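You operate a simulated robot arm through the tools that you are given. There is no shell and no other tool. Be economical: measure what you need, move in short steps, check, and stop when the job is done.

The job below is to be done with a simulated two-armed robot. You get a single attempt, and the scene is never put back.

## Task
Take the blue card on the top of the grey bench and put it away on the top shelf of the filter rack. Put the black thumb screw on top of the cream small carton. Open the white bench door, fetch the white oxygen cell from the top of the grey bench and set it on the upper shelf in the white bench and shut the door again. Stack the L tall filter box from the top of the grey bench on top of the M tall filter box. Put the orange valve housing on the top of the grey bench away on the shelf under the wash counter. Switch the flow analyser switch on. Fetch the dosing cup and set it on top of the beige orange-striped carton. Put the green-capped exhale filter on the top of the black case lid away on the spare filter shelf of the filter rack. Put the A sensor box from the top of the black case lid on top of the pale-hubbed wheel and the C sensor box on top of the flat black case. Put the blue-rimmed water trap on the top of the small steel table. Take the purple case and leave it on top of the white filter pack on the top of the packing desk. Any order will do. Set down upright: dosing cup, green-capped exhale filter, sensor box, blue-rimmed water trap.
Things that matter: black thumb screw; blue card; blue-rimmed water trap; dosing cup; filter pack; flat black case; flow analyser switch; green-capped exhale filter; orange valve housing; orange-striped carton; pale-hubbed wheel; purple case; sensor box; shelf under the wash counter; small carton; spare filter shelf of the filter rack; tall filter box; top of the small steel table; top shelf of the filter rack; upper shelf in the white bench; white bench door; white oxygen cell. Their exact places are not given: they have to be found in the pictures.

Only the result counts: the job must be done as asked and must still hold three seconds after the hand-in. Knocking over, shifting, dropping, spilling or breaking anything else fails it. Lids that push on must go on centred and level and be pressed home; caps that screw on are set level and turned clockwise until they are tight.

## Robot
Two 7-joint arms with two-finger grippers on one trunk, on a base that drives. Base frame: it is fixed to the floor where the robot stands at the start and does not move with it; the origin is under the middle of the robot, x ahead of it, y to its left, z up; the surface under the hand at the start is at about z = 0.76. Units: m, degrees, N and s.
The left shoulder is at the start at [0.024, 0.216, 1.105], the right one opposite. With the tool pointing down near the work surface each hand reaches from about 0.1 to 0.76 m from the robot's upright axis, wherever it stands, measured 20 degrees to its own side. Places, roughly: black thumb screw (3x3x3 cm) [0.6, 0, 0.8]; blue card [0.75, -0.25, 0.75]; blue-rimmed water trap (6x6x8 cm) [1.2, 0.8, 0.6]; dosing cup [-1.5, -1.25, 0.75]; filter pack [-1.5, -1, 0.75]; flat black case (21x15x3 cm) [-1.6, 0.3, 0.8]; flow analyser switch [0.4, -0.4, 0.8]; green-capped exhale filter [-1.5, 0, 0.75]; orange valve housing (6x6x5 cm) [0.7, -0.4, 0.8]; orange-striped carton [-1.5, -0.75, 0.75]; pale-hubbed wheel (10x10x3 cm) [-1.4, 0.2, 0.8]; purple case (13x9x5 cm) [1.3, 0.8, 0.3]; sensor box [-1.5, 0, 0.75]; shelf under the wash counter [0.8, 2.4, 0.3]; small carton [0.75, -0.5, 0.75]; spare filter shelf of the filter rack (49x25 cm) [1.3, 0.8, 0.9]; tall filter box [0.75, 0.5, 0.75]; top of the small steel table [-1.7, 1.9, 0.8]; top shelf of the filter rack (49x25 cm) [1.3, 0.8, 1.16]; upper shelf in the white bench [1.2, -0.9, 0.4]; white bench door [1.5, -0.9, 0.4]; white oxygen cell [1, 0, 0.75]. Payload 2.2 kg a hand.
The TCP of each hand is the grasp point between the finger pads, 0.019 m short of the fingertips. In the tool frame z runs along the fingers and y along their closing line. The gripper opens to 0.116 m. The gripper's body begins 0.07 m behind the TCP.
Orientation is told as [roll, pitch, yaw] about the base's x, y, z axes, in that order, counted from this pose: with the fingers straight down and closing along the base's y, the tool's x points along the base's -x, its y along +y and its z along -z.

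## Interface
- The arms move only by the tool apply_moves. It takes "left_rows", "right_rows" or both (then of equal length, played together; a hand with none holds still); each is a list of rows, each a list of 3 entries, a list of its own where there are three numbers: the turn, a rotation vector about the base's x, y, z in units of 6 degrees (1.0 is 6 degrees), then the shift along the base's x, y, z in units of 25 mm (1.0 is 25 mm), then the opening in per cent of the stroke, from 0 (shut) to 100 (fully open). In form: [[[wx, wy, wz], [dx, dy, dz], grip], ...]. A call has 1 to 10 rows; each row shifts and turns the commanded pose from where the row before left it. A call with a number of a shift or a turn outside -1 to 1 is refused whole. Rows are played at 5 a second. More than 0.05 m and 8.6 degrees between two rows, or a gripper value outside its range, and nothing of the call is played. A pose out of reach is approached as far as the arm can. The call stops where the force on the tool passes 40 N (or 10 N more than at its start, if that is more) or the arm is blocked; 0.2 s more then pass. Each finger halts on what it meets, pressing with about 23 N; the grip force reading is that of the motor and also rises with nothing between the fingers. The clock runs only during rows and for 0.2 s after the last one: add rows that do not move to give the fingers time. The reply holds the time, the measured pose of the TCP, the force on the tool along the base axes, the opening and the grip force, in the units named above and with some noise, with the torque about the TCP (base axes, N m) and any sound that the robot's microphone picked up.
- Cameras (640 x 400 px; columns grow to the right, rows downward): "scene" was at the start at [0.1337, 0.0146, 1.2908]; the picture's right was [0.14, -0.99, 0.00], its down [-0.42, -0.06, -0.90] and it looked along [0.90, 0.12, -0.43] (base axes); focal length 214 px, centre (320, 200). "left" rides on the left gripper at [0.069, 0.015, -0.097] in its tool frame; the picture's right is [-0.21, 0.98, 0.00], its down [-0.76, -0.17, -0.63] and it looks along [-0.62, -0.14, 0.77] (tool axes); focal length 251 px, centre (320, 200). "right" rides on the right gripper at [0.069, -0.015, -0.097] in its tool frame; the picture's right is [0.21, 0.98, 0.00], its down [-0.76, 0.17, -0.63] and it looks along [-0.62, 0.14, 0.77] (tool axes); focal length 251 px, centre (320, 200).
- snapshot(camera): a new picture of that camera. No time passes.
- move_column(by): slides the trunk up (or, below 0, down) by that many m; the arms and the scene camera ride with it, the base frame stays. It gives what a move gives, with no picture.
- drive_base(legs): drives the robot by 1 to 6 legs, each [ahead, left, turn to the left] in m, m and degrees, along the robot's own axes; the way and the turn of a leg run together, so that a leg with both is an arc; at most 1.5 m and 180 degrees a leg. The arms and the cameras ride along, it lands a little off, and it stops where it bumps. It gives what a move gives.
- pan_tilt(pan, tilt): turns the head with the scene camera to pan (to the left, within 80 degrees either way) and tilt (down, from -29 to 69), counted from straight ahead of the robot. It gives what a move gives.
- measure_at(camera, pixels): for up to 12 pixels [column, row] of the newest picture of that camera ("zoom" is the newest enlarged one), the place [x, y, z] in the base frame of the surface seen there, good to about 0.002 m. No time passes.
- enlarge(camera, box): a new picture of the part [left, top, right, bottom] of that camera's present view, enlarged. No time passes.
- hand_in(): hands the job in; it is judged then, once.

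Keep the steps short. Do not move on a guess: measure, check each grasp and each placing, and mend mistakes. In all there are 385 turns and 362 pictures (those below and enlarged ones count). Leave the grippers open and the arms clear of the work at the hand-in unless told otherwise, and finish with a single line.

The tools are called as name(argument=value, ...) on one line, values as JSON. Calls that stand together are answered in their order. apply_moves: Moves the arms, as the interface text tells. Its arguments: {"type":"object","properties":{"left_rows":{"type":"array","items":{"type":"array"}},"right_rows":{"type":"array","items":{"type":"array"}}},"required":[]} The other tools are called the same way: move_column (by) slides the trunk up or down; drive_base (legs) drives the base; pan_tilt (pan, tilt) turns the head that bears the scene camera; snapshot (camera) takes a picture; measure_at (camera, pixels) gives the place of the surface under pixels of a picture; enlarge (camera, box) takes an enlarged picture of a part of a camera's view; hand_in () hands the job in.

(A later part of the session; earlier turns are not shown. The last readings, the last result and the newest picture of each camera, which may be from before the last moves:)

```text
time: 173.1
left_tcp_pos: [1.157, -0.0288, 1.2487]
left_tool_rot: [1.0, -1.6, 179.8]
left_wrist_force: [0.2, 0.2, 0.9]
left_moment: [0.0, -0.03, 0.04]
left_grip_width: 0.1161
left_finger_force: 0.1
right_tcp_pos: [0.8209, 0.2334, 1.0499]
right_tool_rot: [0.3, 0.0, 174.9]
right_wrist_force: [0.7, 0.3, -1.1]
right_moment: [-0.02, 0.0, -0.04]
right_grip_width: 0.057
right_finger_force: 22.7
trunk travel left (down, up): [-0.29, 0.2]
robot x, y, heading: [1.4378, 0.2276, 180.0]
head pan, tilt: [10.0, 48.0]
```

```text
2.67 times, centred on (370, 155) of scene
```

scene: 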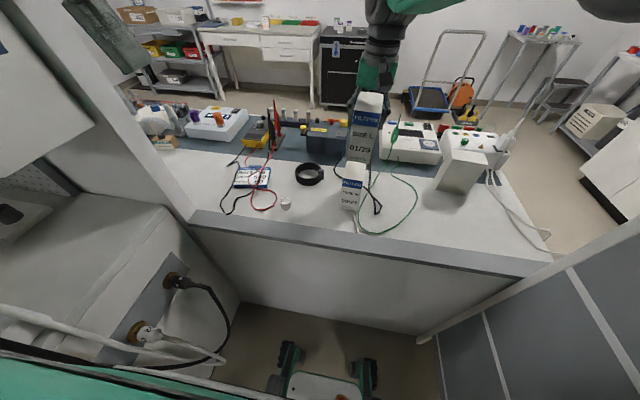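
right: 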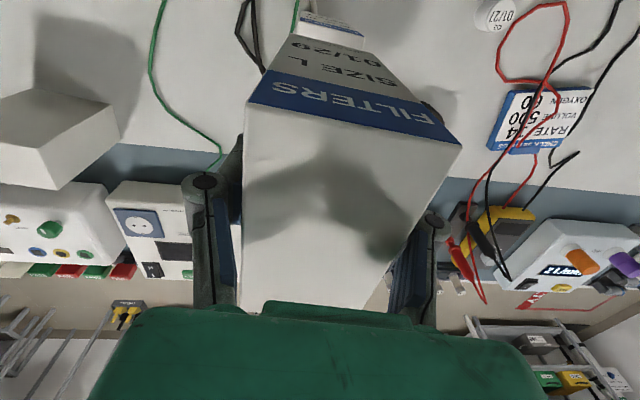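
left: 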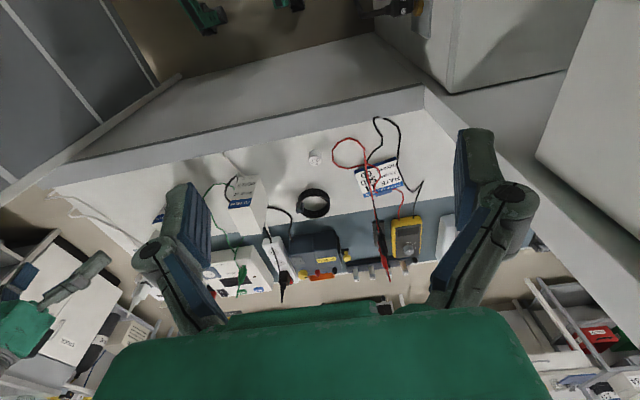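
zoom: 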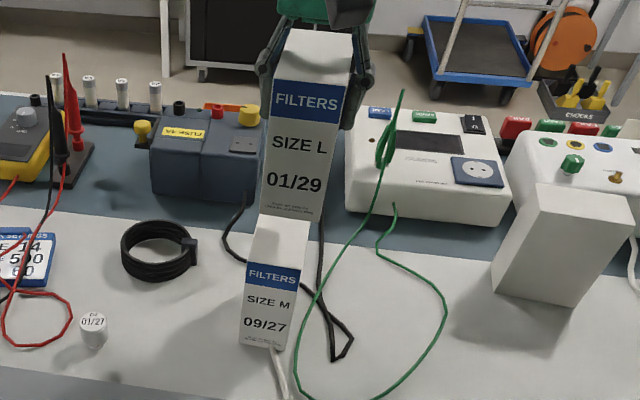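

apply_moves(right_rows=[[[0, 0, 0.2], [0.12, -0.2, -0.8], 0], [[0, 0, 0], [0, 0, -0.8], 0], [[0, 0, 0], [0, 0, -0.3], 0], [[0, 0, 0], [0, 0, 0], 0]])

enlarge(camera="scene", box=[310, 80, 430, 230])

```text
time: 174.1
left_tcp_pos: [1.157, -0.0312, 1.2507]
left_tool_rot: [1.0, -1.6, 179.9]
left_wrist_force: [0.4, 0.3, 0.9]
left_moment: [0.0, -0.04, -0.07]
left_grip_width: 0.1158
left_finger_force: 0.1
right_tcp_pos: [0.826, 0.2253, 1.0001]
right_tool_rot: [-0.1, 0.0, 176.5]
right_wrist_force: [0.6, -0.8, -0.7]
right_moment: [0.02, 0.02, -0.01]
right_grip_width: 0.0572
right_finger_force: 22.5
trunk travel left (down, up): [-0.29, 0.2]
robot x, y, heading: [1.438, 0.227, 179.8]
head pan, tilt: [10.0, 48.0]
```

```text
2.67 times, centred on (370, 155) of scene
```

zoom: 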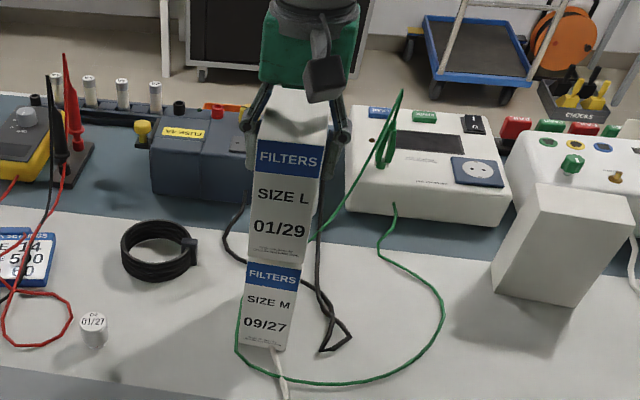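

Nearly in place. Lower slowly to contact.

apply_moves(right_rows=[[[0, 0, 0], [0, 0.1, -0.1], 0], [[0, 0, 0], [0, 0, -0.1], 0], [[0, 0, 0], [0, 0, -0.07], 0], [[0, 0, 0], [0, 0, 0], 0]])

```text
time: 175.1
left_tcp_pos: [1.1572, -0.028, 1.2496]
left_tool_rot: [1.0, -1.6, 179.9]
left_wrist_force: [0.1, -0.4, 0.1]
left_moment: [0.02, -0.01, -0.04]
left_grip_width: 0.116
left_finger_force: 0.0
right_tcp_pos: [0.8269, 0.2271, 0.9933]
right_tool_rot: [-0.1, 0.0, 176.4]
right_wrist_force: [0.5, -0.1, -1.2]
right_moment: [-0.01, 0.02, 0.0]
right_grip_width: 0.057
right_finger_force: 23.3
trunk travel left (down, up): [-0.29, 0.2]
robot x, y, heading: [1.4386, 0.2235, 179.9]
head pan, tilt: [10.0, 48.0]
```

apply_moves(right_rows=[[[0, 0, 0], [0, 0, -0.06], 0], [[0, 0, 0], [0, 0, -0.06], 0], [[0, 0, 0], [0, 0, 0], 0]])

```text
time: 175.9
left_tcp_pos: [1.1581, -0.0287, 1.2509]
left_tool_rot: [1.0, -1.6, 180.0]
left_wrist_force: [0.0, 0.0, -0.2]
left_moment: [0.0, 0.0, 0.02]
left_grip_width: 0.1159
left_finger_force: 0.0
right_tcp_pos: [0.8269, 0.2259, 0.993]
right_tool_rot: [0.1, -0.3, 176.6]
right_wrist_force: [0.4, 0.0, 7.2]
right_moment: [-0.27, -0.42, 0.02]
right_grip_width: 0.0571
right_finger_force: 22.7
trunk travel left (down, up): [-0.29, 0.2]
robot x, y, heading: [1.4368, 0.2271, 180.1]
head pan, tilt: [10.0, 48.0]
```

Contact (7 N). Open only moderately, then rise straight up.

apply_moves(right_rows=[[[0, 0, 0], [0, 0, 0], 65], [[0, 0, 0], [0, 0, 0], 70], [[0, 0, 0], [0, 0, 0.8], 70], [[0, 0, 0], [0, 0, 1], 70], [[0, 0, 0], [0, 0, 1], 70], [[0, 0, 0], [0, 0, 1], 70], [[0, 0, 0], [0, 0, 1], 70], [[0, 0, 0], [0.8, 0.8, 0.5], 70], [[0, 0, 0], [0.8, 1, 0], 70], [[0, 0, 0], [0.8, 1, 0], 70]])

snapshot(camera="scene")

```text
time: 178.1
left_tcp_pos: [1.1582, -0.0284, 1.2506]
left_tool_rot: [0.9, -1.7, 179.8]
left_wrist_force: [0.4, -0.2, 0.4]
left_moment: [-0.02, -0.02, 0.0]
left_grip_width: 0.1161
left_finger_force: 0.2
right_tcp_pos: [0.8916, 0.2867, 1.123]
right_tool_rot: [-0.7, -0.4, 177.6]
right_wrist_force: [0.5, 0.2, -0.5]
right_moment: [0.0, -0.05, -0.02]
right_grip_width: 0.0813
right_finger_force: 0.1
trunk travel left (down, up): [-0.29, 0.2]
robot x, y, heading: [1.4366, 0.2265, 180.0]
head pan, tilt: [10.0, 48.0]
```

```text
281 pictures are left
```

scene: 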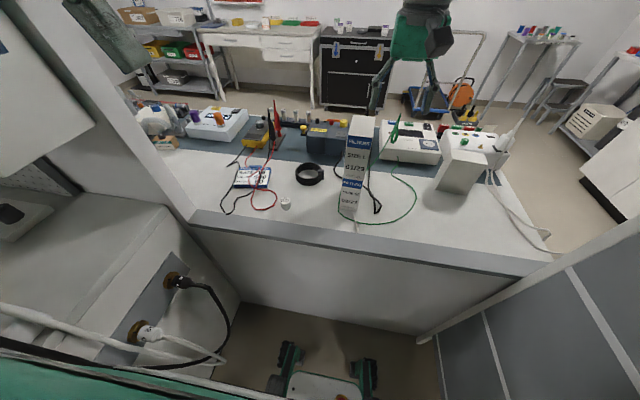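

L stands on M. Next the oxygen cell with the left hand, tilted ~45° so it can go onto the low shelf later. Tilt and approach.

apply_moves(left_rows=[[[0.17, 0.9, 0], [0, 0.2, -1], 60], [[0, 0.9, 0], [0, 0.2, -1], 60], [[0, 0.9, 0], [0, 0.2, -1], 60], [[0, 0.9, 0], [0, 0.2, -1], 60], [[0, 0.9, 0], [-0.5, 0.2, -1], 60], [[0, 0.9, 0], [-0.5, 0.2, -1], 60], [[0, 0.9, 0], [-0.5, 0.2, -1], 60], [[0, 0.9, 0], [-1, 0.2, -1], 60], [[0, 0, 0], [-1, 0.2, -1], 60], [[0, 0, 0], [-1, 0.2, -1], 60]])

snapshot(camera="left")

snapshot(camera="scene")

```text
time: 180.3
left_tcp_pos: [0.9782, 0.0463, 1.0529]
left_tool_rot: [0.0, -45.0, -180.0]
left_wrist_force: [0.0, -1.1, 0.4]
left_moment: [0.02, -0.01, 0.01]
left_grip_width: 0.0693
left_finger_force: 0.0
left hand out of reach, approached as far as the arm can: row 4, 5, 6, 7, 8
right_tcp_pos: [0.8888, 0.29, 1.1203]
right_tool_rot: [-0.7, 0.0, 177.4]
right_wrist_force: [0.5, 0.3, -1.0]
right_moment: [-0.02, -0.05, 0.01]
right_grip_width: 0.0811
right_finger_force: 0.0
trunk travel left (down, up): [-0.29, 0.2]
robot x, y, heading: [1.4353, 0.227, 180.2]
head pan, tilt: [10.0, 48.0]
```

```text
280 pictures are left
```

left: 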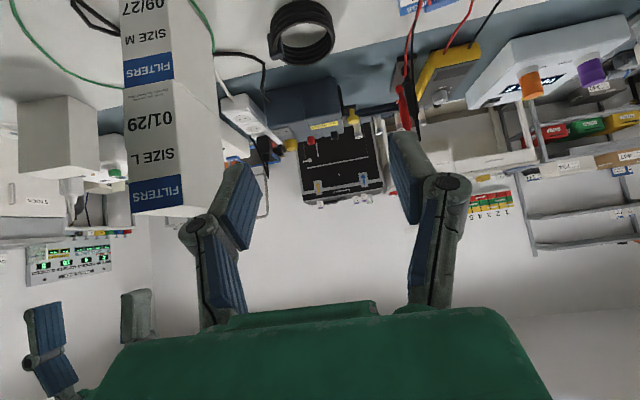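

```text
279 pictures are left
```

scene: 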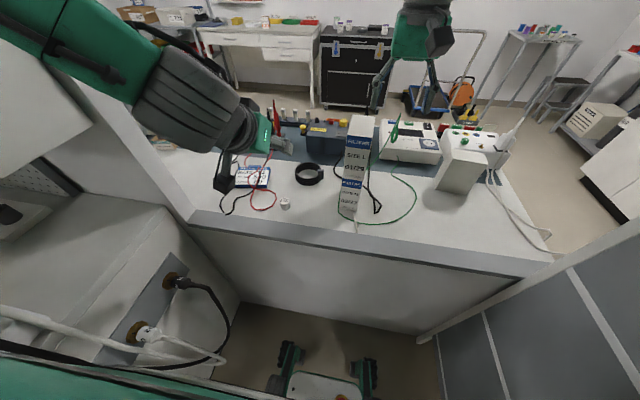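

Go down to (0.95,0.028,0.85).

apply_moves(left_rows=[[[0, 0, 0], [0, -0.1, -1], 60], [[0, 0, 0], [0, -0.1, -1], 60], [[0, 0, 0], [-0.2, -0.1, -1], 60], [[0, 0, 0], [-0.2, -0.1, -1], 60], [[0, 0, 0], [-0.2, -0.1, -1], 60], [[0, 0, 0], [-0.2, -0.1, -1], 60], [[0, 0, 0], [-0.2, -0.1, -1], 60], [[0, 0, 0], [-0.1, -0.05, -1], 60], [[0, 0, 0], [0, 0, 0], 60]])

snapshot(camera="left")

snapshot(camera="scene")

```text
time: 182.3
left_tcp_pos: [0.9539, 0.0421, 0.8581]
left_tool_rot: [1.2, -45.2, 178.7]
left_wrist_force: [-0.2, -0.1, -1.0]
left_moment: [0.0, -0.01, -0.01]
left_grip_width: 0.0694
left_finger_force: 0.0
right_tcp_pos: [0.8922, 0.3042, 1.1206]
right_tool_rot: [0.2, -0.2, 177.3]
right_wrist_force: [0.1, 1.0, -0.8]
right_moment: [-0.02, 0.01, -0.01]
right_grip_width: 0.0812
right_finger_force: 0.1
trunk travel left (down, up): [-0.29, 0.2]
robot x, y, heading: [1.4331, 0.2256, 179.7]
head pan, tilt: [10.0, 48.0]
```

```text
278 pictures are left
```

left: 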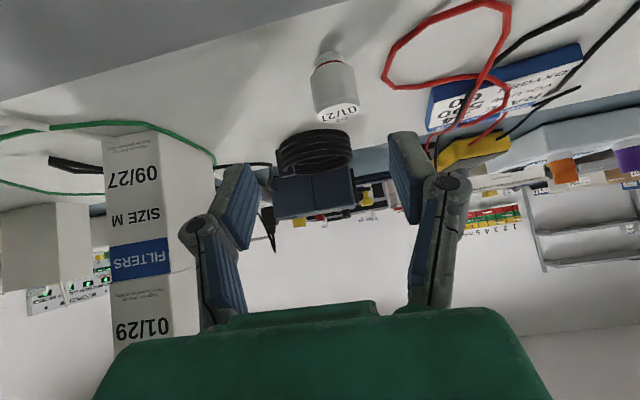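

```text
277 pictures are left
```

scene: 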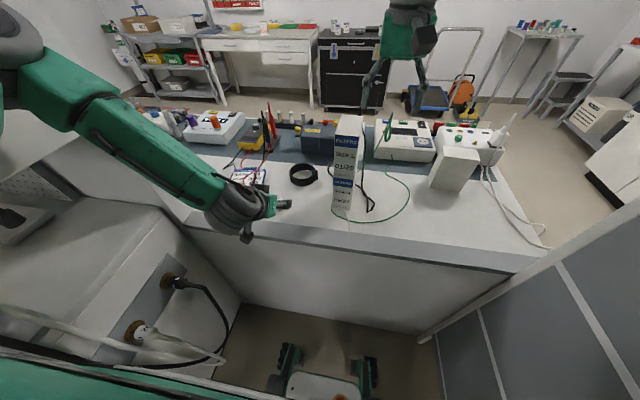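

The right hand shifted without command: my left elbow may be pressing against the pillar. Measure it.

measure_at(camera="scene", pixels=[[20, 20], [10, 60], [60, 80], [40, 110], [120, 140], [100, 90], [30, 180], [100, 200]])

measure_at(camera="left", pixels=[[335, 105], [332, 65], [313, 90], [355, 90], [335, 118]])

```text
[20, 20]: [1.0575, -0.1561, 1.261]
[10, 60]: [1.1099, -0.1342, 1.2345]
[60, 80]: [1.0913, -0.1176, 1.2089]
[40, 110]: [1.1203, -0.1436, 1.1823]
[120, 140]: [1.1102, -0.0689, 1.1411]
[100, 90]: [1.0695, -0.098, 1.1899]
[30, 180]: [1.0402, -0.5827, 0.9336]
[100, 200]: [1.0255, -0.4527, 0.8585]
```

```text
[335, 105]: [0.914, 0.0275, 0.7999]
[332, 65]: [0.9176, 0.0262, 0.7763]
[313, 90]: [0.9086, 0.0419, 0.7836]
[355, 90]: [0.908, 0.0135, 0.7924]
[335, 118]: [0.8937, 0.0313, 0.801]
```

The elbow is close to the gauge box. Shift the base 0.07 m away (to +y).

drive_base(legs=[[0, -0.07, 0]])

snapshot(camera="scene")

```text
time: 183.3
left_tcp_pos: [0.9521, 0.088, 0.8533]
left_tool_rot: [-0.7, -45.1, -179.5]
left_wrist_force: [-0.3, 0.3, -0.2]
left_moment: [0.04, 0.0, -0.04]
left_grip_width: 0.0698
left_finger_force: 0.0
right_tcp_pos: [0.8907, 0.347, 1.1219]
right_tool_rot: [-1.2, -0.3, 177.5]
right_wrist_force: [0.3, -1.2, -0.2]
right_moment: [0.08, 0.03, -0.03]
right_grip_width: 0.081
right_finger_force: 0.1
trunk travel left (down, up): [-0.29, 0.2]
robot x, y, heading: [1.4351, 0.2911, 180.1]
head pan, tilt: [10.0, 48.0]
```

```text
276 pictures are left
```

scene: 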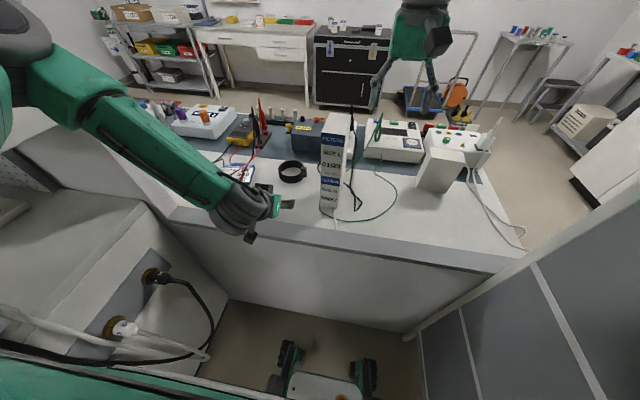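

Move to y 0.028 and look through the hand camera.

apply_moves(left_rows=[[[0, 0, 0], [0, -0.8, 0], 60], [[0, 0, 0], [0, -0.8, 0], 60], [[0, 0, 0], [0, -0.8, 0], 60], [[0, 0, 0], [0, 0, 0], 60]])

snapshot(camera="left")

```text
time: 184.3
left_tcp_pos: [0.9538, 0.0535, 0.8535]
left_tool_rot: [1.4, -44.8, 176.9]
left_wrist_force: [0.1, 0.1, 0.5]
left_moment: [0.02, -0.02, 0.01]
left_grip_width: 0.0695
left_finger_force: 0.1
right_tcp_pos: [0.8903, 0.3658, 1.1203]
right_tool_rot: [-0.2, -0.2, 177.3]
right_wrist_force: [0.2, 0.1, 0.0]
right_moment: [0.01, 0.0, 0.01]
right_grip_width: 0.081
right_finger_force: 0.1
trunk travel left (down, up): [-0.29, 0.2]
robot x, y, heading: [1.4347, 0.2938, 179.6]
head pan, tilt: [10.0, 48.0]
```

```text
275 pictures are left
```

left: 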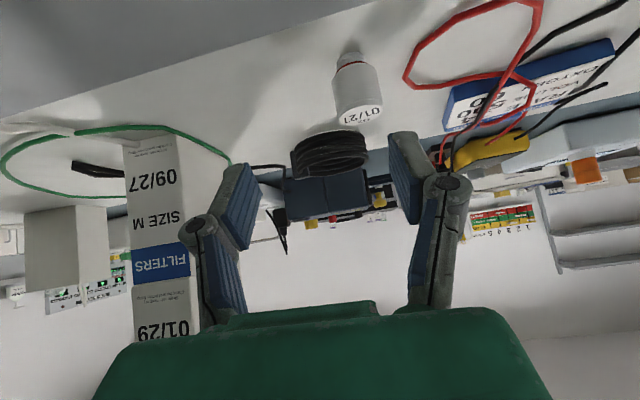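

Still blocked: the folded elbow swings into the side. Lift the hand, back the base 0.15 m so the arm stretches more.

apply_moves(left_rows=[[[0, 0, 0], [0.5, 1, 1], 60], [[0, 0, 0], [0.5, 1, 1], 60], [[0, 0, 0], [0, 0, 1], 60], [[0, 0, 0], [0, 0, 0], 60]])

drive_base(legs=[[-0.17, 0, 0]])

apply_moves(left_rows=[[[0, 0, 0], [-1, -0.4, 0], 60], [[0, 0, 0], [-1, -0.4, 0], 60], [[0, 0, 0], [-1, -0.4, 0], 60], [[0, 0, 0], [-1, -0.4, -0.5], 60], [[0, 0, 0], [-1, -0.4, -0.5], 60], [[0, 0, 0], [-1, -0.4, -0.5], 60], [[0, 0, 0], [-1, -0.4, -0.5], 60], [[0, 0, 0], [0, -0.3, 0], 60]])

snapshot(camera="scene")

snapshot(camera="left")

```text
time: 185.3
left_tcp_pos: [0.9803, 0.0826, 0.932]
left_tool_rot: [-0.1, -45.4, -179.9]
left_wrist_force: [0.8, 0.0, -0.3]
left_moment: [0.02, -0.01, -0.01]
left_grip_width: 0.0696
left_finger_force: 0.1
right_tcp_pos: [0.8956, 0.3535, 1.1241]
right_tool_rot: [-0.7, -0.4, 177.6]
right_wrist_force: [-0.8, -0.2, 0.3]
right_moment: [0.02, -0.01, -0.01]
right_grip_width: 0.0815
right_finger_force: 0.0
trunk travel left (down, up): [-0.29, 0.2]
robot x, y, heading: [1.4385, 0.2952, 180.2]
head pan, tilt: [10.0, 48.0]
```

```text
time: 186.8
left_tcp_pos: [1.1501, 0.0847, 0.9313]
left_tool_rot: [-0.2, -45.3, -179.8]
left_wrist_force: [0.2, -1.0, 0.8]
left_moment: [-0.01, -0.01, -0.03]
left_grip_width: 0.0695
left_finger_force: 0.1
right_tcp_pos: [1.0632, 0.3547, 1.1241]
right_tool_rot: [-0.7, -0.4, 177.5]
right_wrist_force: [-0.5, -0.4, 0.5]
right_moment: [0.0, -0.01, 0.01]
right_grip_width: 0.0811
right_finger_force: 0.2
trunk travel left (down, up): [-0.29, 0.2]
robot x, y, heading: [1.608, 0.2943, -179.9]
head pan, tilt: [10.0, 48.0]
```

```text
time: 188.6
left_tcp_pos: [0.9778, 0.0073, 0.8837]
left_tool_rot: [0.1, -45.6, -179.8]
left_wrist_force: [-0.2, -0.1, 0.7]
left_moment: [-0.04, 0.03, 0.04]
left_grip_width: 0.0697
left_finger_force: 0.1
right_tcp_pos: [1.0682, 0.3544, 1.1257]
right_tool_rot: [-0.5, -0.6, 177.5]
right_wrist_force: [-0.3, 0.2, -0.1]
right_moment: [0.0, 0.01, 0.0]
right_grip_width: 0.0814
right_finger_force: 0.1
trunk travel left (down, up): [-0.29, 0.2]
robot x, y, heading: [1.6047, 0.2941, 180.1]
head pan, tilt: [10.0, 48.0]
```

```text
274 pictures are left
```

scene: 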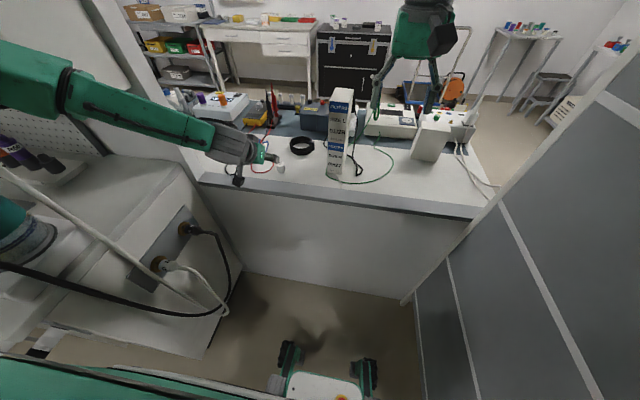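

```text
273 pictures are left
```

left: 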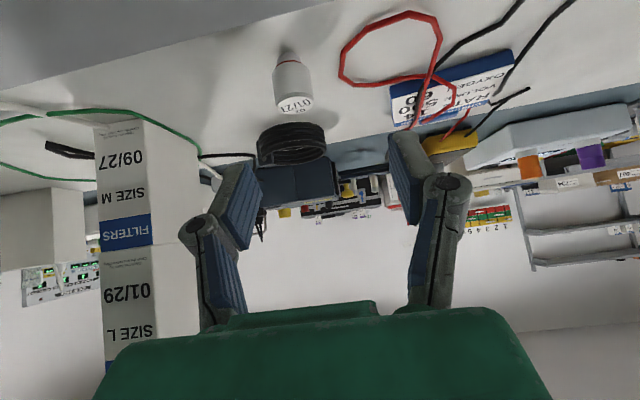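

Free now. Measure the cell again.

measure_at(camera="left", pixels=[[295, 98], [292, 75], [276, 85], [308, 85], [297, 106], [289, 58], [345, 60], [395, 110]])

```text
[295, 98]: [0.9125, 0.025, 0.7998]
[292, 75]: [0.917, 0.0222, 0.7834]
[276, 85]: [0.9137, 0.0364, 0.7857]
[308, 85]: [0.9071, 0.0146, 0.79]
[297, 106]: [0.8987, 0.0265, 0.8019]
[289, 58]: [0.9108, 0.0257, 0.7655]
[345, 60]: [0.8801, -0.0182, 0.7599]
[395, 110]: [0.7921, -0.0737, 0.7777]
```

Cell axis ≈(0.903,0.026). Narrow the opening to avoid the red wire and approach diagonally.

apply_moves(left_rows=[[[0, 0, 0], [-0.5, 0.4, -0.9], 42], [[0, 0, 0], [-0.5, 0.34, -0.9], 42], [[0, 0, 0], [-0.6, 0, -0.6], 42], [[0, 0, 0], [-0.6, 0, -0.6], 42], [[0, 0, 0], [0, 0, 0], 42]])

snapshot(camera="left")

```text
time: 189.8
left_tcp_pos: [0.9236, 0.0259, 0.8082]
left_tool_rot: [-0.2, -45.4, -179.8]
left_wrist_force: [0.2, -0.3, 0.1]
left_moment: [0.07, -0.02, 0.0]
left_grip_width: 0.0485
left_finger_force: 0.2
right_tcp_pos: [1.0667, 0.3551, 1.1259]
right_tool_rot: [-0.5, -0.7, 177.5]
right_wrist_force: [0.7, 0.2, 0.1]
right_moment: [0.04, 0.02, 0.0]
right_grip_width: 0.0812
right_finger_force: 0.1
trunk travel left (down, up): [-0.29, 0.2]
robot x, y, heading: [1.6066, 0.295, 179.9]
head pan, tilt: [10.0, 48.0]
```

```text
272 pictures are left
```

left: 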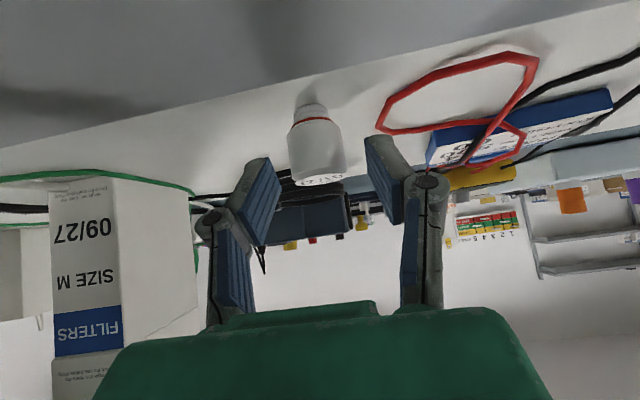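

Good. Advance 20 mm diagonally and close.

apply_moves(left_rows=[[[0, 0, 0], [-0.45, 0, -0.45], 42], [[0, 0, 0], [-0.4, 0, -0.4], 42], [[0, 0, 0], [0, 0, 0], 0], [[0, 0, 0], [0, 0, 0], 0], [[0, 0, 0], [0, 0, 0.8], 0], [[0, 0, 0], [0.5, 0, 0.8], 0], [[0, 0, 0], [1, 0, 0.8], 0], [[0, 0, 0], [1, 0, 0.8], 0], [[0, 0, 0], [0, 0, 0], 0]])

snapshot(camera="left")

```text
time: 191.8
left_tcp_pos: [0.9639, 0.0257, 0.865]
left_tool_rot: [-0.1, -45.4, -179.8]
left_wrist_force: [0.1, 0.0, -0.8]
left_moment: [0.03, -0.02, 0.0]
left_grip_width: 0.0294
left_finger_force: 23.2
right_tcp_pos: [1.0664, 0.3549, 1.1243]
right_tool_rot: [-0.7, -0.5, 177.5]
right_wrist_force: [-0.6, 0.1, 0.3]
right_moment: [-0.02, 0.02, 0.02]
right_grip_width: 0.0813
right_finger_force: 0.0
trunk travel left (down, up): [-0.29, 0.2]
robot x, y, heading: [1.602, 0.2924, -180.0]
head pan, tilt: [10.0, 48.0]
```

```text
271 pictures are left
```

left: 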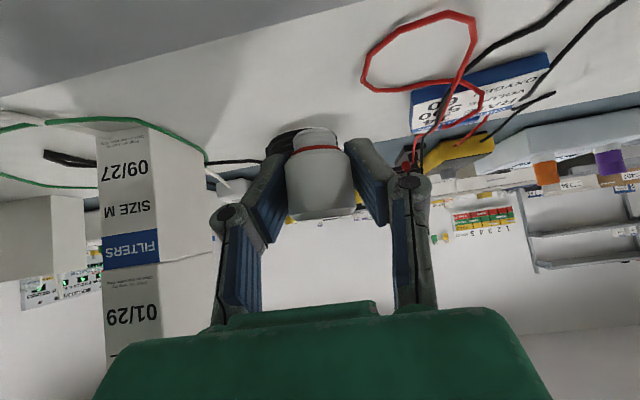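

Cell held. Raise the left arm and back out of the alcove, then move in front of the white bench.

apply_moves(left_rows=[[[0, 0, 0], [0.8, 0.3, 1], 0], [[0, 0, 0], [0.8, 0.3, 1], 0], [[0, 0, 0], [0.8, 0.3, 1], 0], [[0, 0, 0], [0.8, 0.3, 1], 0], [[0, 0, 0], [0.8, 0.3, 1], 0], [[0, 0, 0], [0.8, 0, 1], 0], [[0, 0, 0], [0.8, 0, 0], 0]])

drive_base(legs=[[-0.8, 0, 0], [0, 1.0, 0]])

pan_tilt(pan=0, tilt=35)

snapshot(camera="scene")

```text
time: 193.4
left_tcp_pos: [1.1037, 0.062, 1.0172]
left_tool_rot: [0.0, -45.4, -179.9]
left_wrist_force: [-0.7, 0.4, -0.1]
left_moment: [0.02, 0.01, -0.01]
left_grip_width: 0.0289
left_finger_force: 22.4
right_tcp_pos: [1.0683, 0.356, 1.1254]
right_tool_rot: [-0.6, -0.6, 177.5]
right_wrist_force: [-0.2, -0.2, 0.0]
right_moment: [-0.01, -0.01, 0.01]
right_grip_width: 0.081
right_finger_force: 0.0
trunk travel left (down, up): [-0.29, 0.2]
robot x, y, heading: [1.6069, 0.2965, 180.1]
head pan, tilt: [10.0, 48.0]
```

```text
time: 202.5
left_tcp_pos: [1.8981, -0.9388, 1.0173]
left_tool_rot: [0.0, -45.4, -180.0]
left_wrist_force: [0.1, 0.6, -0.1]
left_moment: [-0.02, -0.02, -0.01]
left_grip_width: 0.029
left_finger_force: 23.5
right_tcp_pos: [1.862, -0.6453, 1.1254]
right_tool_rot: [-0.6, -0.6, 177.5]
right_wrist_force: [0.6, -1.0, -1.0]
right_moment: [-0.01, -0.02, -0.03]
right_grip_width: 0.0814
right_finger_force: 0.0
trunk travel left (down, up): [-0.29, 0.2]
robot x, y, heading: [2.4016, -0.7063, 180.0]
head pan, tilt: [10.0, 48.0]
```

```text
time: 203.2
left_tcp_pos: [1.9008, -0.9361, 1.0191]
left_tool_rot: [0.1, -45.5, -180.0]
left_wrist_force: [-0.1, 0.3, -0.3]
left_moment: [0.02, 0.03, -0.01]
left_grip_width: 0.029
left_finger_force: 23.2
right_tcp_pos: [1.8649, -0.6454, 1.1277]
right_tool_rot: [-0.4, -0.6, 177.6]
right_wrist_force: [1.1, 1.1, 0.2]
right_moment: [-0.02, -0.02, -0.01]
right_grip_width: 0.0811
right_finger_force: 0.0
trunk travel left (down, up): [-0.29, 0.2]
robot x, y, heading: [2.397, -0.7076, 180.0]
head pan, tilt: [0.0, 35.0]
```

```text
270 pictures are left
```

scene: 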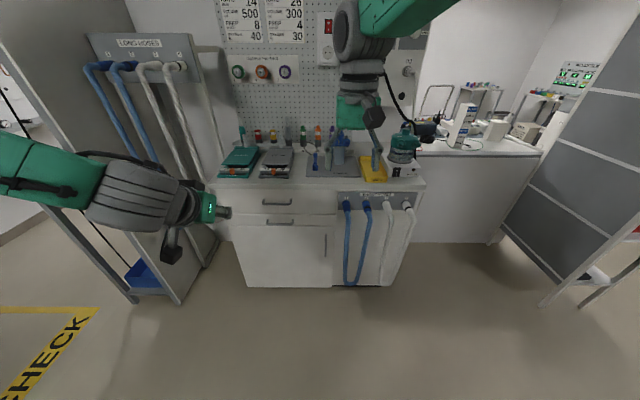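

The door is the left front panel with a vertical handle near (327,243). Enlarge and measure.

enlarge(camera="scene", box=[210, 170, 430, 300])

measure_at(camera="zoom", pixels=[[338, 185], [338, 225], [338, 250], [80, 150], [352, 150], [110, 335], [352, 338], [100, 200], [200, 165], [200, 145], [390, 330], [330, 215]])

```text
2.91 times, centred on (320, 235) of scene
```

zoom: 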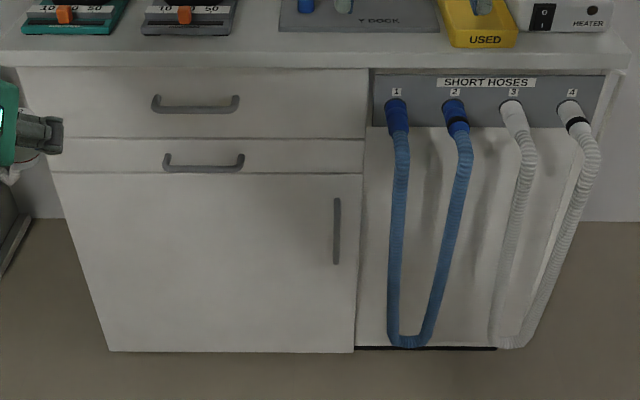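

```text
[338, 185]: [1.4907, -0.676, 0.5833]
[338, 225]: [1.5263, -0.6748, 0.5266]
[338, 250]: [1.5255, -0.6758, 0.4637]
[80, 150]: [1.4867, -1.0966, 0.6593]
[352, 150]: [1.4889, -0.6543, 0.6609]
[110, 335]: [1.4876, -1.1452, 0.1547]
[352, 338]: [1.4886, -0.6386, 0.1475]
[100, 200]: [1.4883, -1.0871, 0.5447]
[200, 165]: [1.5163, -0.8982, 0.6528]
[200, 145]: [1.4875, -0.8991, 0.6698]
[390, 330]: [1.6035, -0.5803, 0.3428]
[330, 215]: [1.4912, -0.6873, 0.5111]
```

Door: handle bar at (1.526,-0.675), z 0.44–0.58, hinge at y≈-1.15. Position the base, lower the trunk and tilt the right hand towards horizontal.

drive_base(legs=[[0.13, 0.14, 0]])

move_column(by=-0.29)

apply_moves(right_rows=[[[0, 1, 0], [0, 0.2, 0], 60], [[0, 1, 0], [0, 0, 0], 60], [[0, 1, 0], [0, 0, 0], 60], [[0, 1, 0], [0, 0, 0], 60], [[0, 1, 0], [0, 0, -0.5], 60], [[0, 1, 0], [0, 0, -0.5], 60], [[0, 1, 0], [0, 0, -0.5], 60], [[0, 1, 0], [0, 0, -0.5], 60], [[0, 1, 0], [0, 0, -0.5], 60], [[0, 1, 0], [0, 0, -0.5], 60]], left_rows=[[[0, 0, 0], [0, 0, 0.5], 0], [[0, 0, 0], [0, 0, 0.5], 0], [[0, 0, 0], [0, 0, 0.5], 0], [[0, 0, 0], [0, 0, 0.5], 0], [[0, 0, 0], [0, 0, 0.5], 0], [[0, 0, 0], [0, 0, 0.5], 0], [[0, 0, 0], [0, 0, 0.5], 0], [[0, 0, 0], [0, 0, 0.5], 0], [[0, 0, 0], [0, 0, 0], 0], [[0, 0, 0], [0, 0, 0], 0]])

snapshot(camera="scene")

```text
time: 204.8
left_tcp_pos: [1.7696, -1.0714, 1.0206]
left_tool_rot: [0.4, -45.6, 179.8]
left_wrist_force: [0.5, -0.5, 0.0]
left_moment: [0.0, -0.01, -0.01]
left_grip_width: 0.0289
left_finger_force: 23.0
right_tcp_pos: [1.7346, -0.7802, 1.1265]
right_tool_rot: [-0.3, -0.7, 177.5]
right_wrist_force: [0.0, -0.1, 0.8]
right_moment: [-0.02, -0.02, 0.0]
right_grip_width: 0.0812
right_finger_force: 0.0
trunk travel left (down, up): [-0.29, 0.2]
robot x, y, heading: [2.2684, -0.8465, 180.0]
head pan, tilt: [0.0, 35.0]
```

```text
time: 207.7
left_tcp_pos: [1.7737, -1.0741, 0.7313]
left_tool_rot: [0.3, -45.8, 179.8]
left_wrist_force: [-0.4, 0.5, -0.9]
left_moment: [0.01, -0.01, 0.0]
left_grip_width: 0.0282
left_finger_force: 23.1
right_tcp_pos: [1.7371, -0.7808, 0.8383]
right_tool_rot: [-0.4, -0.9, 177.5]
right_wrist_force: [0.0, 0.6, 0.5]
right_moment: [0.02, 0.04, 0.01]
right_grip_width: 0.0814
right_finger_force: 0.1
trunk travel left (down, up): [0.0, 0.49]
robot x, y, heading: [2.2674, -0.8465, 180.0]
head pan, tilt: [0.0, 35.0]
```

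```text
time: 209.9
left_tcp_pos: [1.772, -1.0765, 0.8281]
left_tool_rot: [0.1, -45.6, -180.0]
left_wrist_force: [0.2, -0.2, -0.6]
left_moment: [0.01, 0.01, -0.02]
left_grip_width: 0.0284
left_finger_force: 23.1
right_tcp_pos: [1.7364, -0.7683, 0.7745]
right_tool_rot: [1.1, -56.0, 175.9]
right_wrist_force: [0.5, -0.8, 0.0]
right_moment: [0.0, 0.01, 0.01]
right_grip_width: 0.0695
right_finger_force: 0.1
right hand out of reach, approached as far as the arm can: row 7, 8, 9
trunk travel left (down, up): [0.0, 0.49]
robot x, y, heading: [2.2691, -0.8483, 180.0]
head pan, tilt: [0.0, 35.0]
```

```text
268 pictures are left
```

scene: 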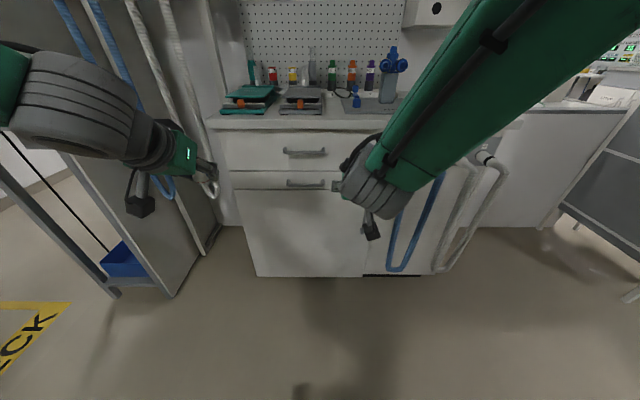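

Continue: lower to the handle height and tilt further.

apply_moves(right_rows=[[[0, 0.25, 0.1], [0, 0.3, -1], 45], [[0, 0.25, 0.1], [0, 0.3, -1], 45], [[0, 0.25, 0.1], [0, 0.4, -1], 45], [[0, 0.25, 0.1], [0, 0.4, -1], 45], [[0, 0.25, 0.1], [-0.5, 0.4, -1], 45], [[0, 0.25, 0.1], [-0.5, 0.4, -1], 45], [[0, 0.25, 0.1], [-0.6, 0.4, -1], 45], [[0, 0.25, 0], [-0.6, 0.4, -1], 45], [[0, 0.25, 0], [-0.6, 0.4, -1], 45], [[0, 0, 0], [-0.6, 0.3, -0.6], 45]])

snapshot(camera="scene")

snapshot(camera="right")

```text
time: 212.1
left_tcp_pos: [1.7743, -1.0735, 0.8306]
left_tool_rot: [0.3, -45.8, 179.9]
left_wrist_force: [0.2, 0.0, -0.4]
left_moment: [0.0, 0.01, 0.02]
left_grip_width: 0.0283
left_finger_force: 23.1
right_tcp_pos: [1.652, -0.6887, 0.5388]
right_tool_rot: [2.1, -69.6, 178.6]
right_wrist_force: [-0.3, -0.4, 0.0]
right_moment: [0.04, 0.0, 0.02]
right_grip_width: 0.0522
right_finger_force: 0.0
right hand out of reach, approached as far as the arm can: row 9, 10
trunk travel left (down, up): [0.0, 0.49]
robot x, y, heading: [2.2696, -0.8449, 180.0]
head pan, tilt: [0.0, 35.0]
```

```text
267 pictures are left
```

scene: 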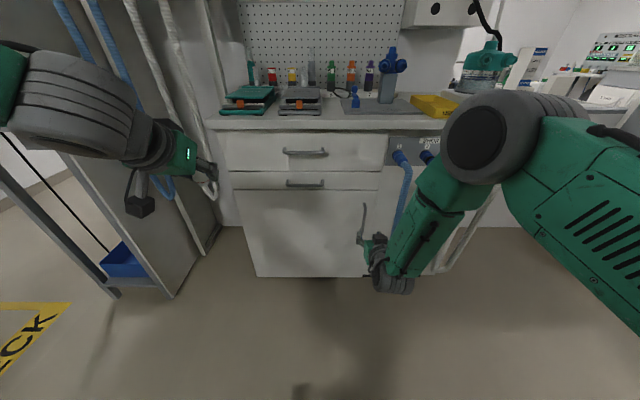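

```text
266 pictures are left
```

right: 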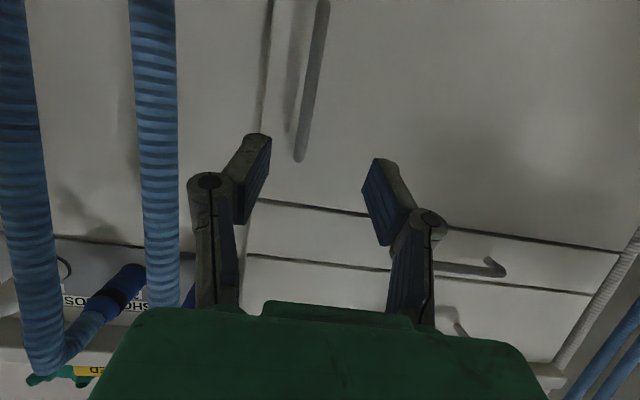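

The bar is between the fingers at (308,100). Measure.

measure_at(camera="right", pixels=[[299, 158], [305, 120], [312, 75], [320, 20], [265, 60], [150, 150], [165, 60]])

```text
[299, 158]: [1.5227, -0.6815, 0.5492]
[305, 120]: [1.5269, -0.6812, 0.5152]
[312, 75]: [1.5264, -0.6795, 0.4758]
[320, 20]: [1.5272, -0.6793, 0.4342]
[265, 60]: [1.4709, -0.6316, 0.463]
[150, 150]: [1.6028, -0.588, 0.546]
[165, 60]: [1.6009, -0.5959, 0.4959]
```

Bar at (1.525,-0.680). Advance onto it.

apply_moves(right_rows=[[[0.3, 0, 0], [-0.5, 0.2, -0.4], 38], [[0, 0, 0], [-1, 0.16, -0.5], 38], [[0, 0, 0], [-1, 0, -0.5], 38], [[0, 0, 0], [-1, 0, -0.2], 38], [[0, 0, 0], [-0.8, 0, 0], 38], [[0, 0, 0], [0, 0, 0], 38]])

snapshot(camera="right")

```text
time: 213.5
left_tcp_pos: [1.7742, -1.0761, 0.8303]
left_tool_rot: [-0.1, -45.8, -180.0]
left_wrist_force: [-0.2, 0.9, -0.5]
left_moment: [0.02, 0.02, 0.03]
left_grip_width: 0.0284
left_finger_force: 22.9
right_tcp_pos: [1.5448, -0.6824, 0.4995]
right_tool_rot: [-2.8, -69.8, -176.5]
right_wrist_force: [0.7, -0.6, 0.1]
right_moment: [-0.01, 0.01, 0.0]
right_grip_width: 0.0436
right_finger_force: 0.0
trunk travel left (down, up): [0.0, 0.49]
robot x, y, heading: [2.2686, -0.8444, 180.1]
head pan, tilt: [0.0, 35.0]
```

```text
265 pictures are left
```

right: 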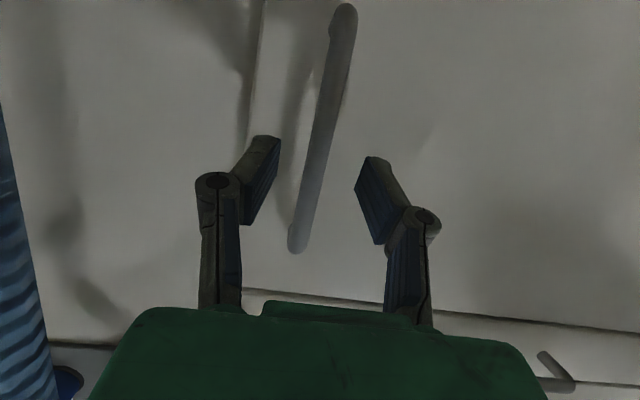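

Advance 18 mm more and close on the bar.

apply_moves(right_rows=[[[0, 0, 0], [-0.6, 0, 0], 38], [[0, 0, 0], [-0.2, 0, 0], 0], [[0, 0, 0], [0, 0, 0], 0], [[0, 0, 0], [0, 0, 0], 0]])

snapshot(camera="right")

```text
time: 214.5
left_tcp_pos: [1.7734, -1.0769, 0.8321]
left_tool_rot: [0.1, -45.8, -180.0]
left_wrist_force: [0.6, 0.2, 0.1]
left_moment: [-0.02, 0.03, 0.0]
left_grip_width: 0.0282
left_finger_force: 22.8
right_tcp_pos: [1.5248, -0.6794, 0.4991]
right_tool_rot: [-2.6, -69.7, -176.5]
right_wrist_force: [4.4, 6.7, -1.0]
right_moment: [0.12, -0.17, -0.03]
right_grip_width: 0.0085
right_finger_force: 36.1
trunk travel left (down, up): [0.0, 0.49]
robot x, y, heading: [2.2718, -0.8481, 180.1]
head pan, tilt: [0.0, 35.0]
```

```text
264 pictures are left
```

right: 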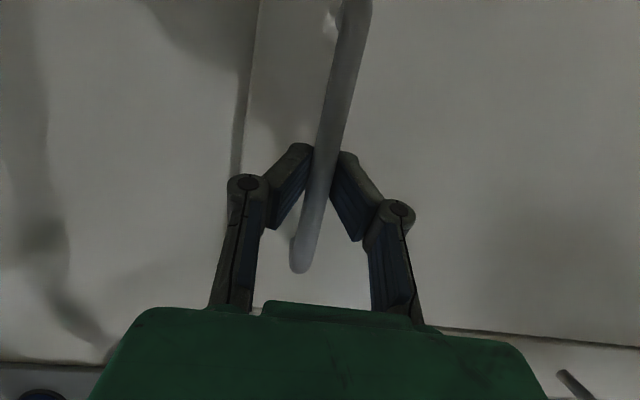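

Bar gripped. Pull the door along its arc about 20°.

apply_moves(right_rows=[[[0, 0, -0.42], [0.81, -0.06, 0], 0], [[0, 0, -0.42], [0.81, -0.1, 0], 0], [[0, 0, -0.42], [0.81, -0.15, 0], 0], [[0, 0, -0.42], [0.8, -0.2, 0], 0], [[0, 0, -0.42], [0.78, -0.22, 0], 0], [[0, 0, -0.42], [0.78, -0.26, 0], 0], [[0, 0, -0.42], [0.78, -0.3, 0], 0], [[0, 0, -0.42], [0.78, -0.34, 0], 0]])

snapshot(camera="scene")

```text
time: 216.3
left_tcp_pos: [1.7735, -1.0777, 0.8305]
left_tool_rot: [0.1, -45.7, -180.0]
left_wrist_force: [-0.8, 0.5, -0.6]
left_moment: [0.0, 0.02, -0.03]
left_grip_width: 0.0281
left_finger_force: 23.0
right_tcp_pos: [1.6824, -0.7224, 0.4994]
right_tool_rot: [-2.8, -69.6, 163.6]
right_wrist_force: [-3.6, -8.4, -8.7]
right_moment: [-0.25, -0.4, 0.05]
right_grip_width: 0.0082
right_finger_force: 36.1
trunk travel left (down, up): [0.0, 0.49]
robot x, y, heading: [2.27, -0.8462, -179.9]
head pan, tilt: [0.0, 35.0]
```

```text
263 pictures are left
```

scene: 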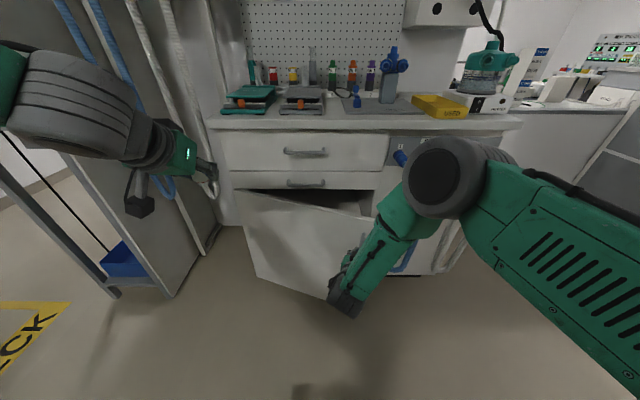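

Opens fine, matching the model. Continue to about 40°.

apply_moves(right_rows=[[[0, 0, -0.42], [0.73, -0.36, 0], 0], [[0, 0, -0.42], [0.71, -0.39, 0], 0], [[0, 0, -0.42], [0.7, -0.42, 0], 0], [[0, 0, -0.42], [0.69, -0.45, 0], 0], [[0, 0, -0.42], [0.66, -0.49, 0], 0], [[0, 0, -0.42], [0.65, -0.52, 0], 0], [[0, 0, -0.42], [0.63, -0.54, 0], 0], [[0, 0, -0.42], [0.61, -0.56, 0], 0]])

snapshot(camera="scene")

```text
time: 218.1
left_tcp_pos: [1.7733, -1.0773, 0.8292]
left_tool_rot: [0.0, -45.7, -180.0]
left_wrist_force: [-0.2, -0.1, -0.5]
left_moment: [0.02, -0.02, 0.0]
left_grip_width: 0.0279
left_finger_force: 23.3
right_tcp_pos: [1.8173, -0.8169, 0.4994]
right_tool_rot: [-2.7, -69.7, 143.2]
right_wrist_force: [-16.6, -17.7, -7.7]
right_moment: [-0.69, -0.09, 0.08]
right_grip_width: 0.0078
right_finger_force: 35.3
trunk travel left (down, up): [0.0, 0.49]
robot x, y, heading: [2.2714, -0.8472, 180.1]
head pan, tilt: [0.0, 35.0]
```

```text
262 pictures are left
```

scene: 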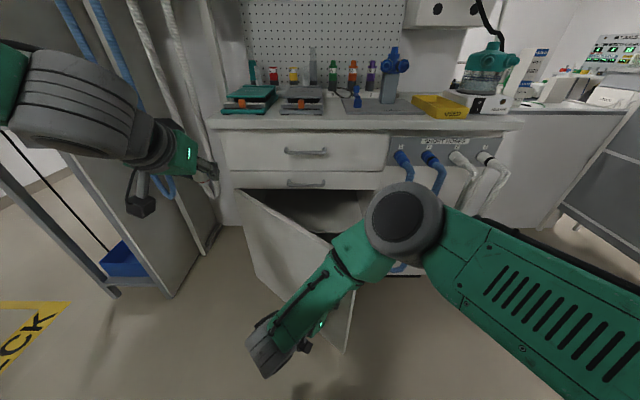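

Door at ~40°. Release, retreat from the bar and rise above the door.

apply_moves(right_rows=[[[0, 0, 0], [0, 0, 0], 40], [[0, 0, 0], [0, 0, 0], 40], [[0, 0, 0], [0.7, -0.58, 0], 40], [[0, 0, 0], [0.7, -0.58, 0], 40], [[0, 0, 0], [0.7, -0.58, 0], 40], [[0, 0, 0], [0, 0, 1], 40], [[0, 0, 0], [0, 0, 1], 20], [[0, 0, 0], [0, 0, 1], 0], [[0, 0, 0], [0, 0, 1], 0], [[0, 0, 0], [0, 0, 1], 0]])

snapshot(camera="scene")

```text
time: 220.3
left_tcp_pos: [1.7741, -1.077, 0.8306]
left_tool_rot: [-0.1, -45.9, -179.9]
left_wrist_force: [0.5, -0.3, -0.8]
left_moment: [0.0, 0.01, 0.05]
left_grip_width: 0.0279
left_finger_force: 23.3
right_tcp_pos: [1.8586, -0.8464, 0.6238]
right_tool_rot: [-2.8, -69.9, 143.3]
right_wrist_force: [-0.6, -0.1, 0.6]
right_moment: [0.02, -0.01, 0.01]
right_grip_width: 0.0001
right_finger_force: 22.7
right hand out of reach, approached as far as the arm can: row 5
trunk travel left (down, up): [0.0, 0.49]
robot x, y, heading: [2.2703, -0.8444, 179.8]
head pan, tilt: [0.0, 35.0]
```

```text
261 pictures are left
```

scene: 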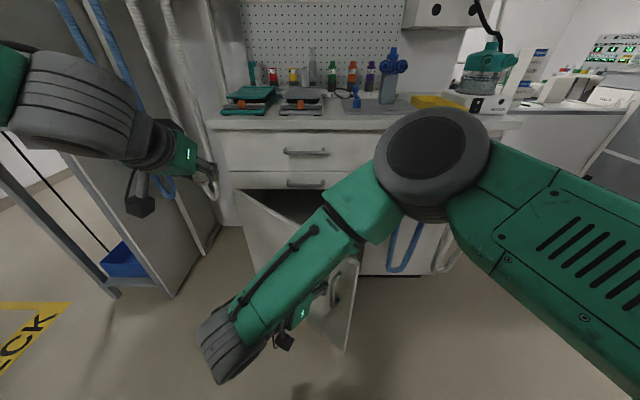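

Rise further, swing the hand yaw back to straight and move over to the inner side of the door (+y).

apply_moves(right_rows=[[[0, 0, 0], [0, 0, 1], 0], [[0, 0, 0], [0, 0, 1], 0], [[0, 0, 0], [0, 0, 1], 0], [[0, 0, 0], [0, 0, 1], 0], [[0, 0, 0], [0, 0, 1], 0], [[0, 0, 0], [0, 0, 1], 0], [[0, 0, 1], [-0.3, 1, 0], 0], [[0, 0, 1], [-0.3, 1, 0], 0], [[0, 0, 1], [-0.3, 1, 0], 0], [[0, 0, 1], [-0.3, 1, 0], 0]])

apply_moves(right_rows=[[[0, 0, 1], [-0.5, 1, 0], 0], [[0, 0, 1], [-0.5, 1, 0], 0], [[0, 0, 0], [-0.5, 1, 0], 0], [[0, 0, 0], [-0.5, 1, 0], 0], [[0, 0, 0], [0, 0.5, 0], 0]])

snapshot(camera="scene")

snapshot(camera="right")

```text
time: 221.7
left_tcp_pos: [1.7763, -1.0761, 0.8323]
left_tool_rot: [0.2, -45.9, 180.0]
left_wrist_force: [0.0, 0.0, -0.2]
left_moment: [-0.01, 0.02, 0.01]
left_grip_width: 0.0279
left_finger_force: 23.1
right_tcp_pos: [1.8724, -0.8308, 0.6991]
right_tool_rot: [-14.5, -59.4, 151.8]
right_wrist_force: [-0.5, 0.4, -0.6]
right_moment: [0.0, 0.01, -0.01]
right_grip_width: 0.0
right_finger_force: 23.3
trunk travel left (down, up): [0.0, 0.49]
robot x, y, heading: [2.2681, -0.845, 180.0]
head pan, tilt: [0.0, 35.0]
stopped in row 7 (right hand): the arm was blocked; the commanded pose is now the measured one
```

```text
time: 222.5
left_tcp_pos: [1.778, -1.0735, 0.8347]
left_tool_rot: [0.5, -46.0, 179.9]
left_wrist_force: [0.5, 0.4, 0.1]
left_moment: [-0.01, -0.03, -0.02]
left_grip_width: 0.0279
left_finger_force: 23.0
right_tcp_pos: [1.8546, -0.7461, 0.6476]
right_tool_rot: [-13.4, -49.7, 159.9]
right_wrist_force: [-0.4, -0.3, -0.5]
right_moment: [0.0, 0.02, -0.01]
right_grip_width: 0.0
right_finger_force: 22.9
trunk travel left (down, up): [0.0, 0.49]
robot x, y, heading: [2.2698, -0.8469, -180.0]
head pan, tilt: [0.0, 35.0]
stopped in row 4 (right hand): the arm was blocked; the commanded pose is now the measured one
```

```text
260 pictures are left
```

scene: 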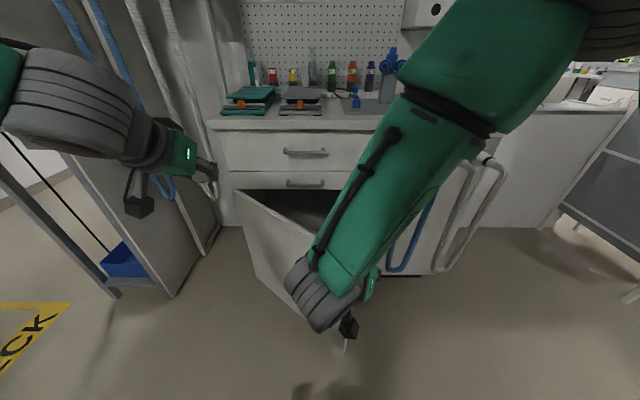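

```text
259 pictures are left
```

right: 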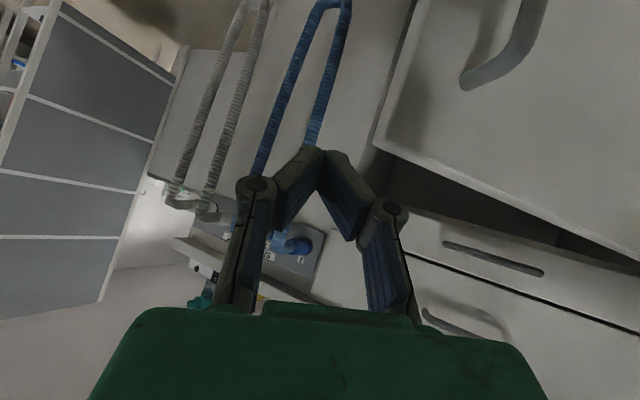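

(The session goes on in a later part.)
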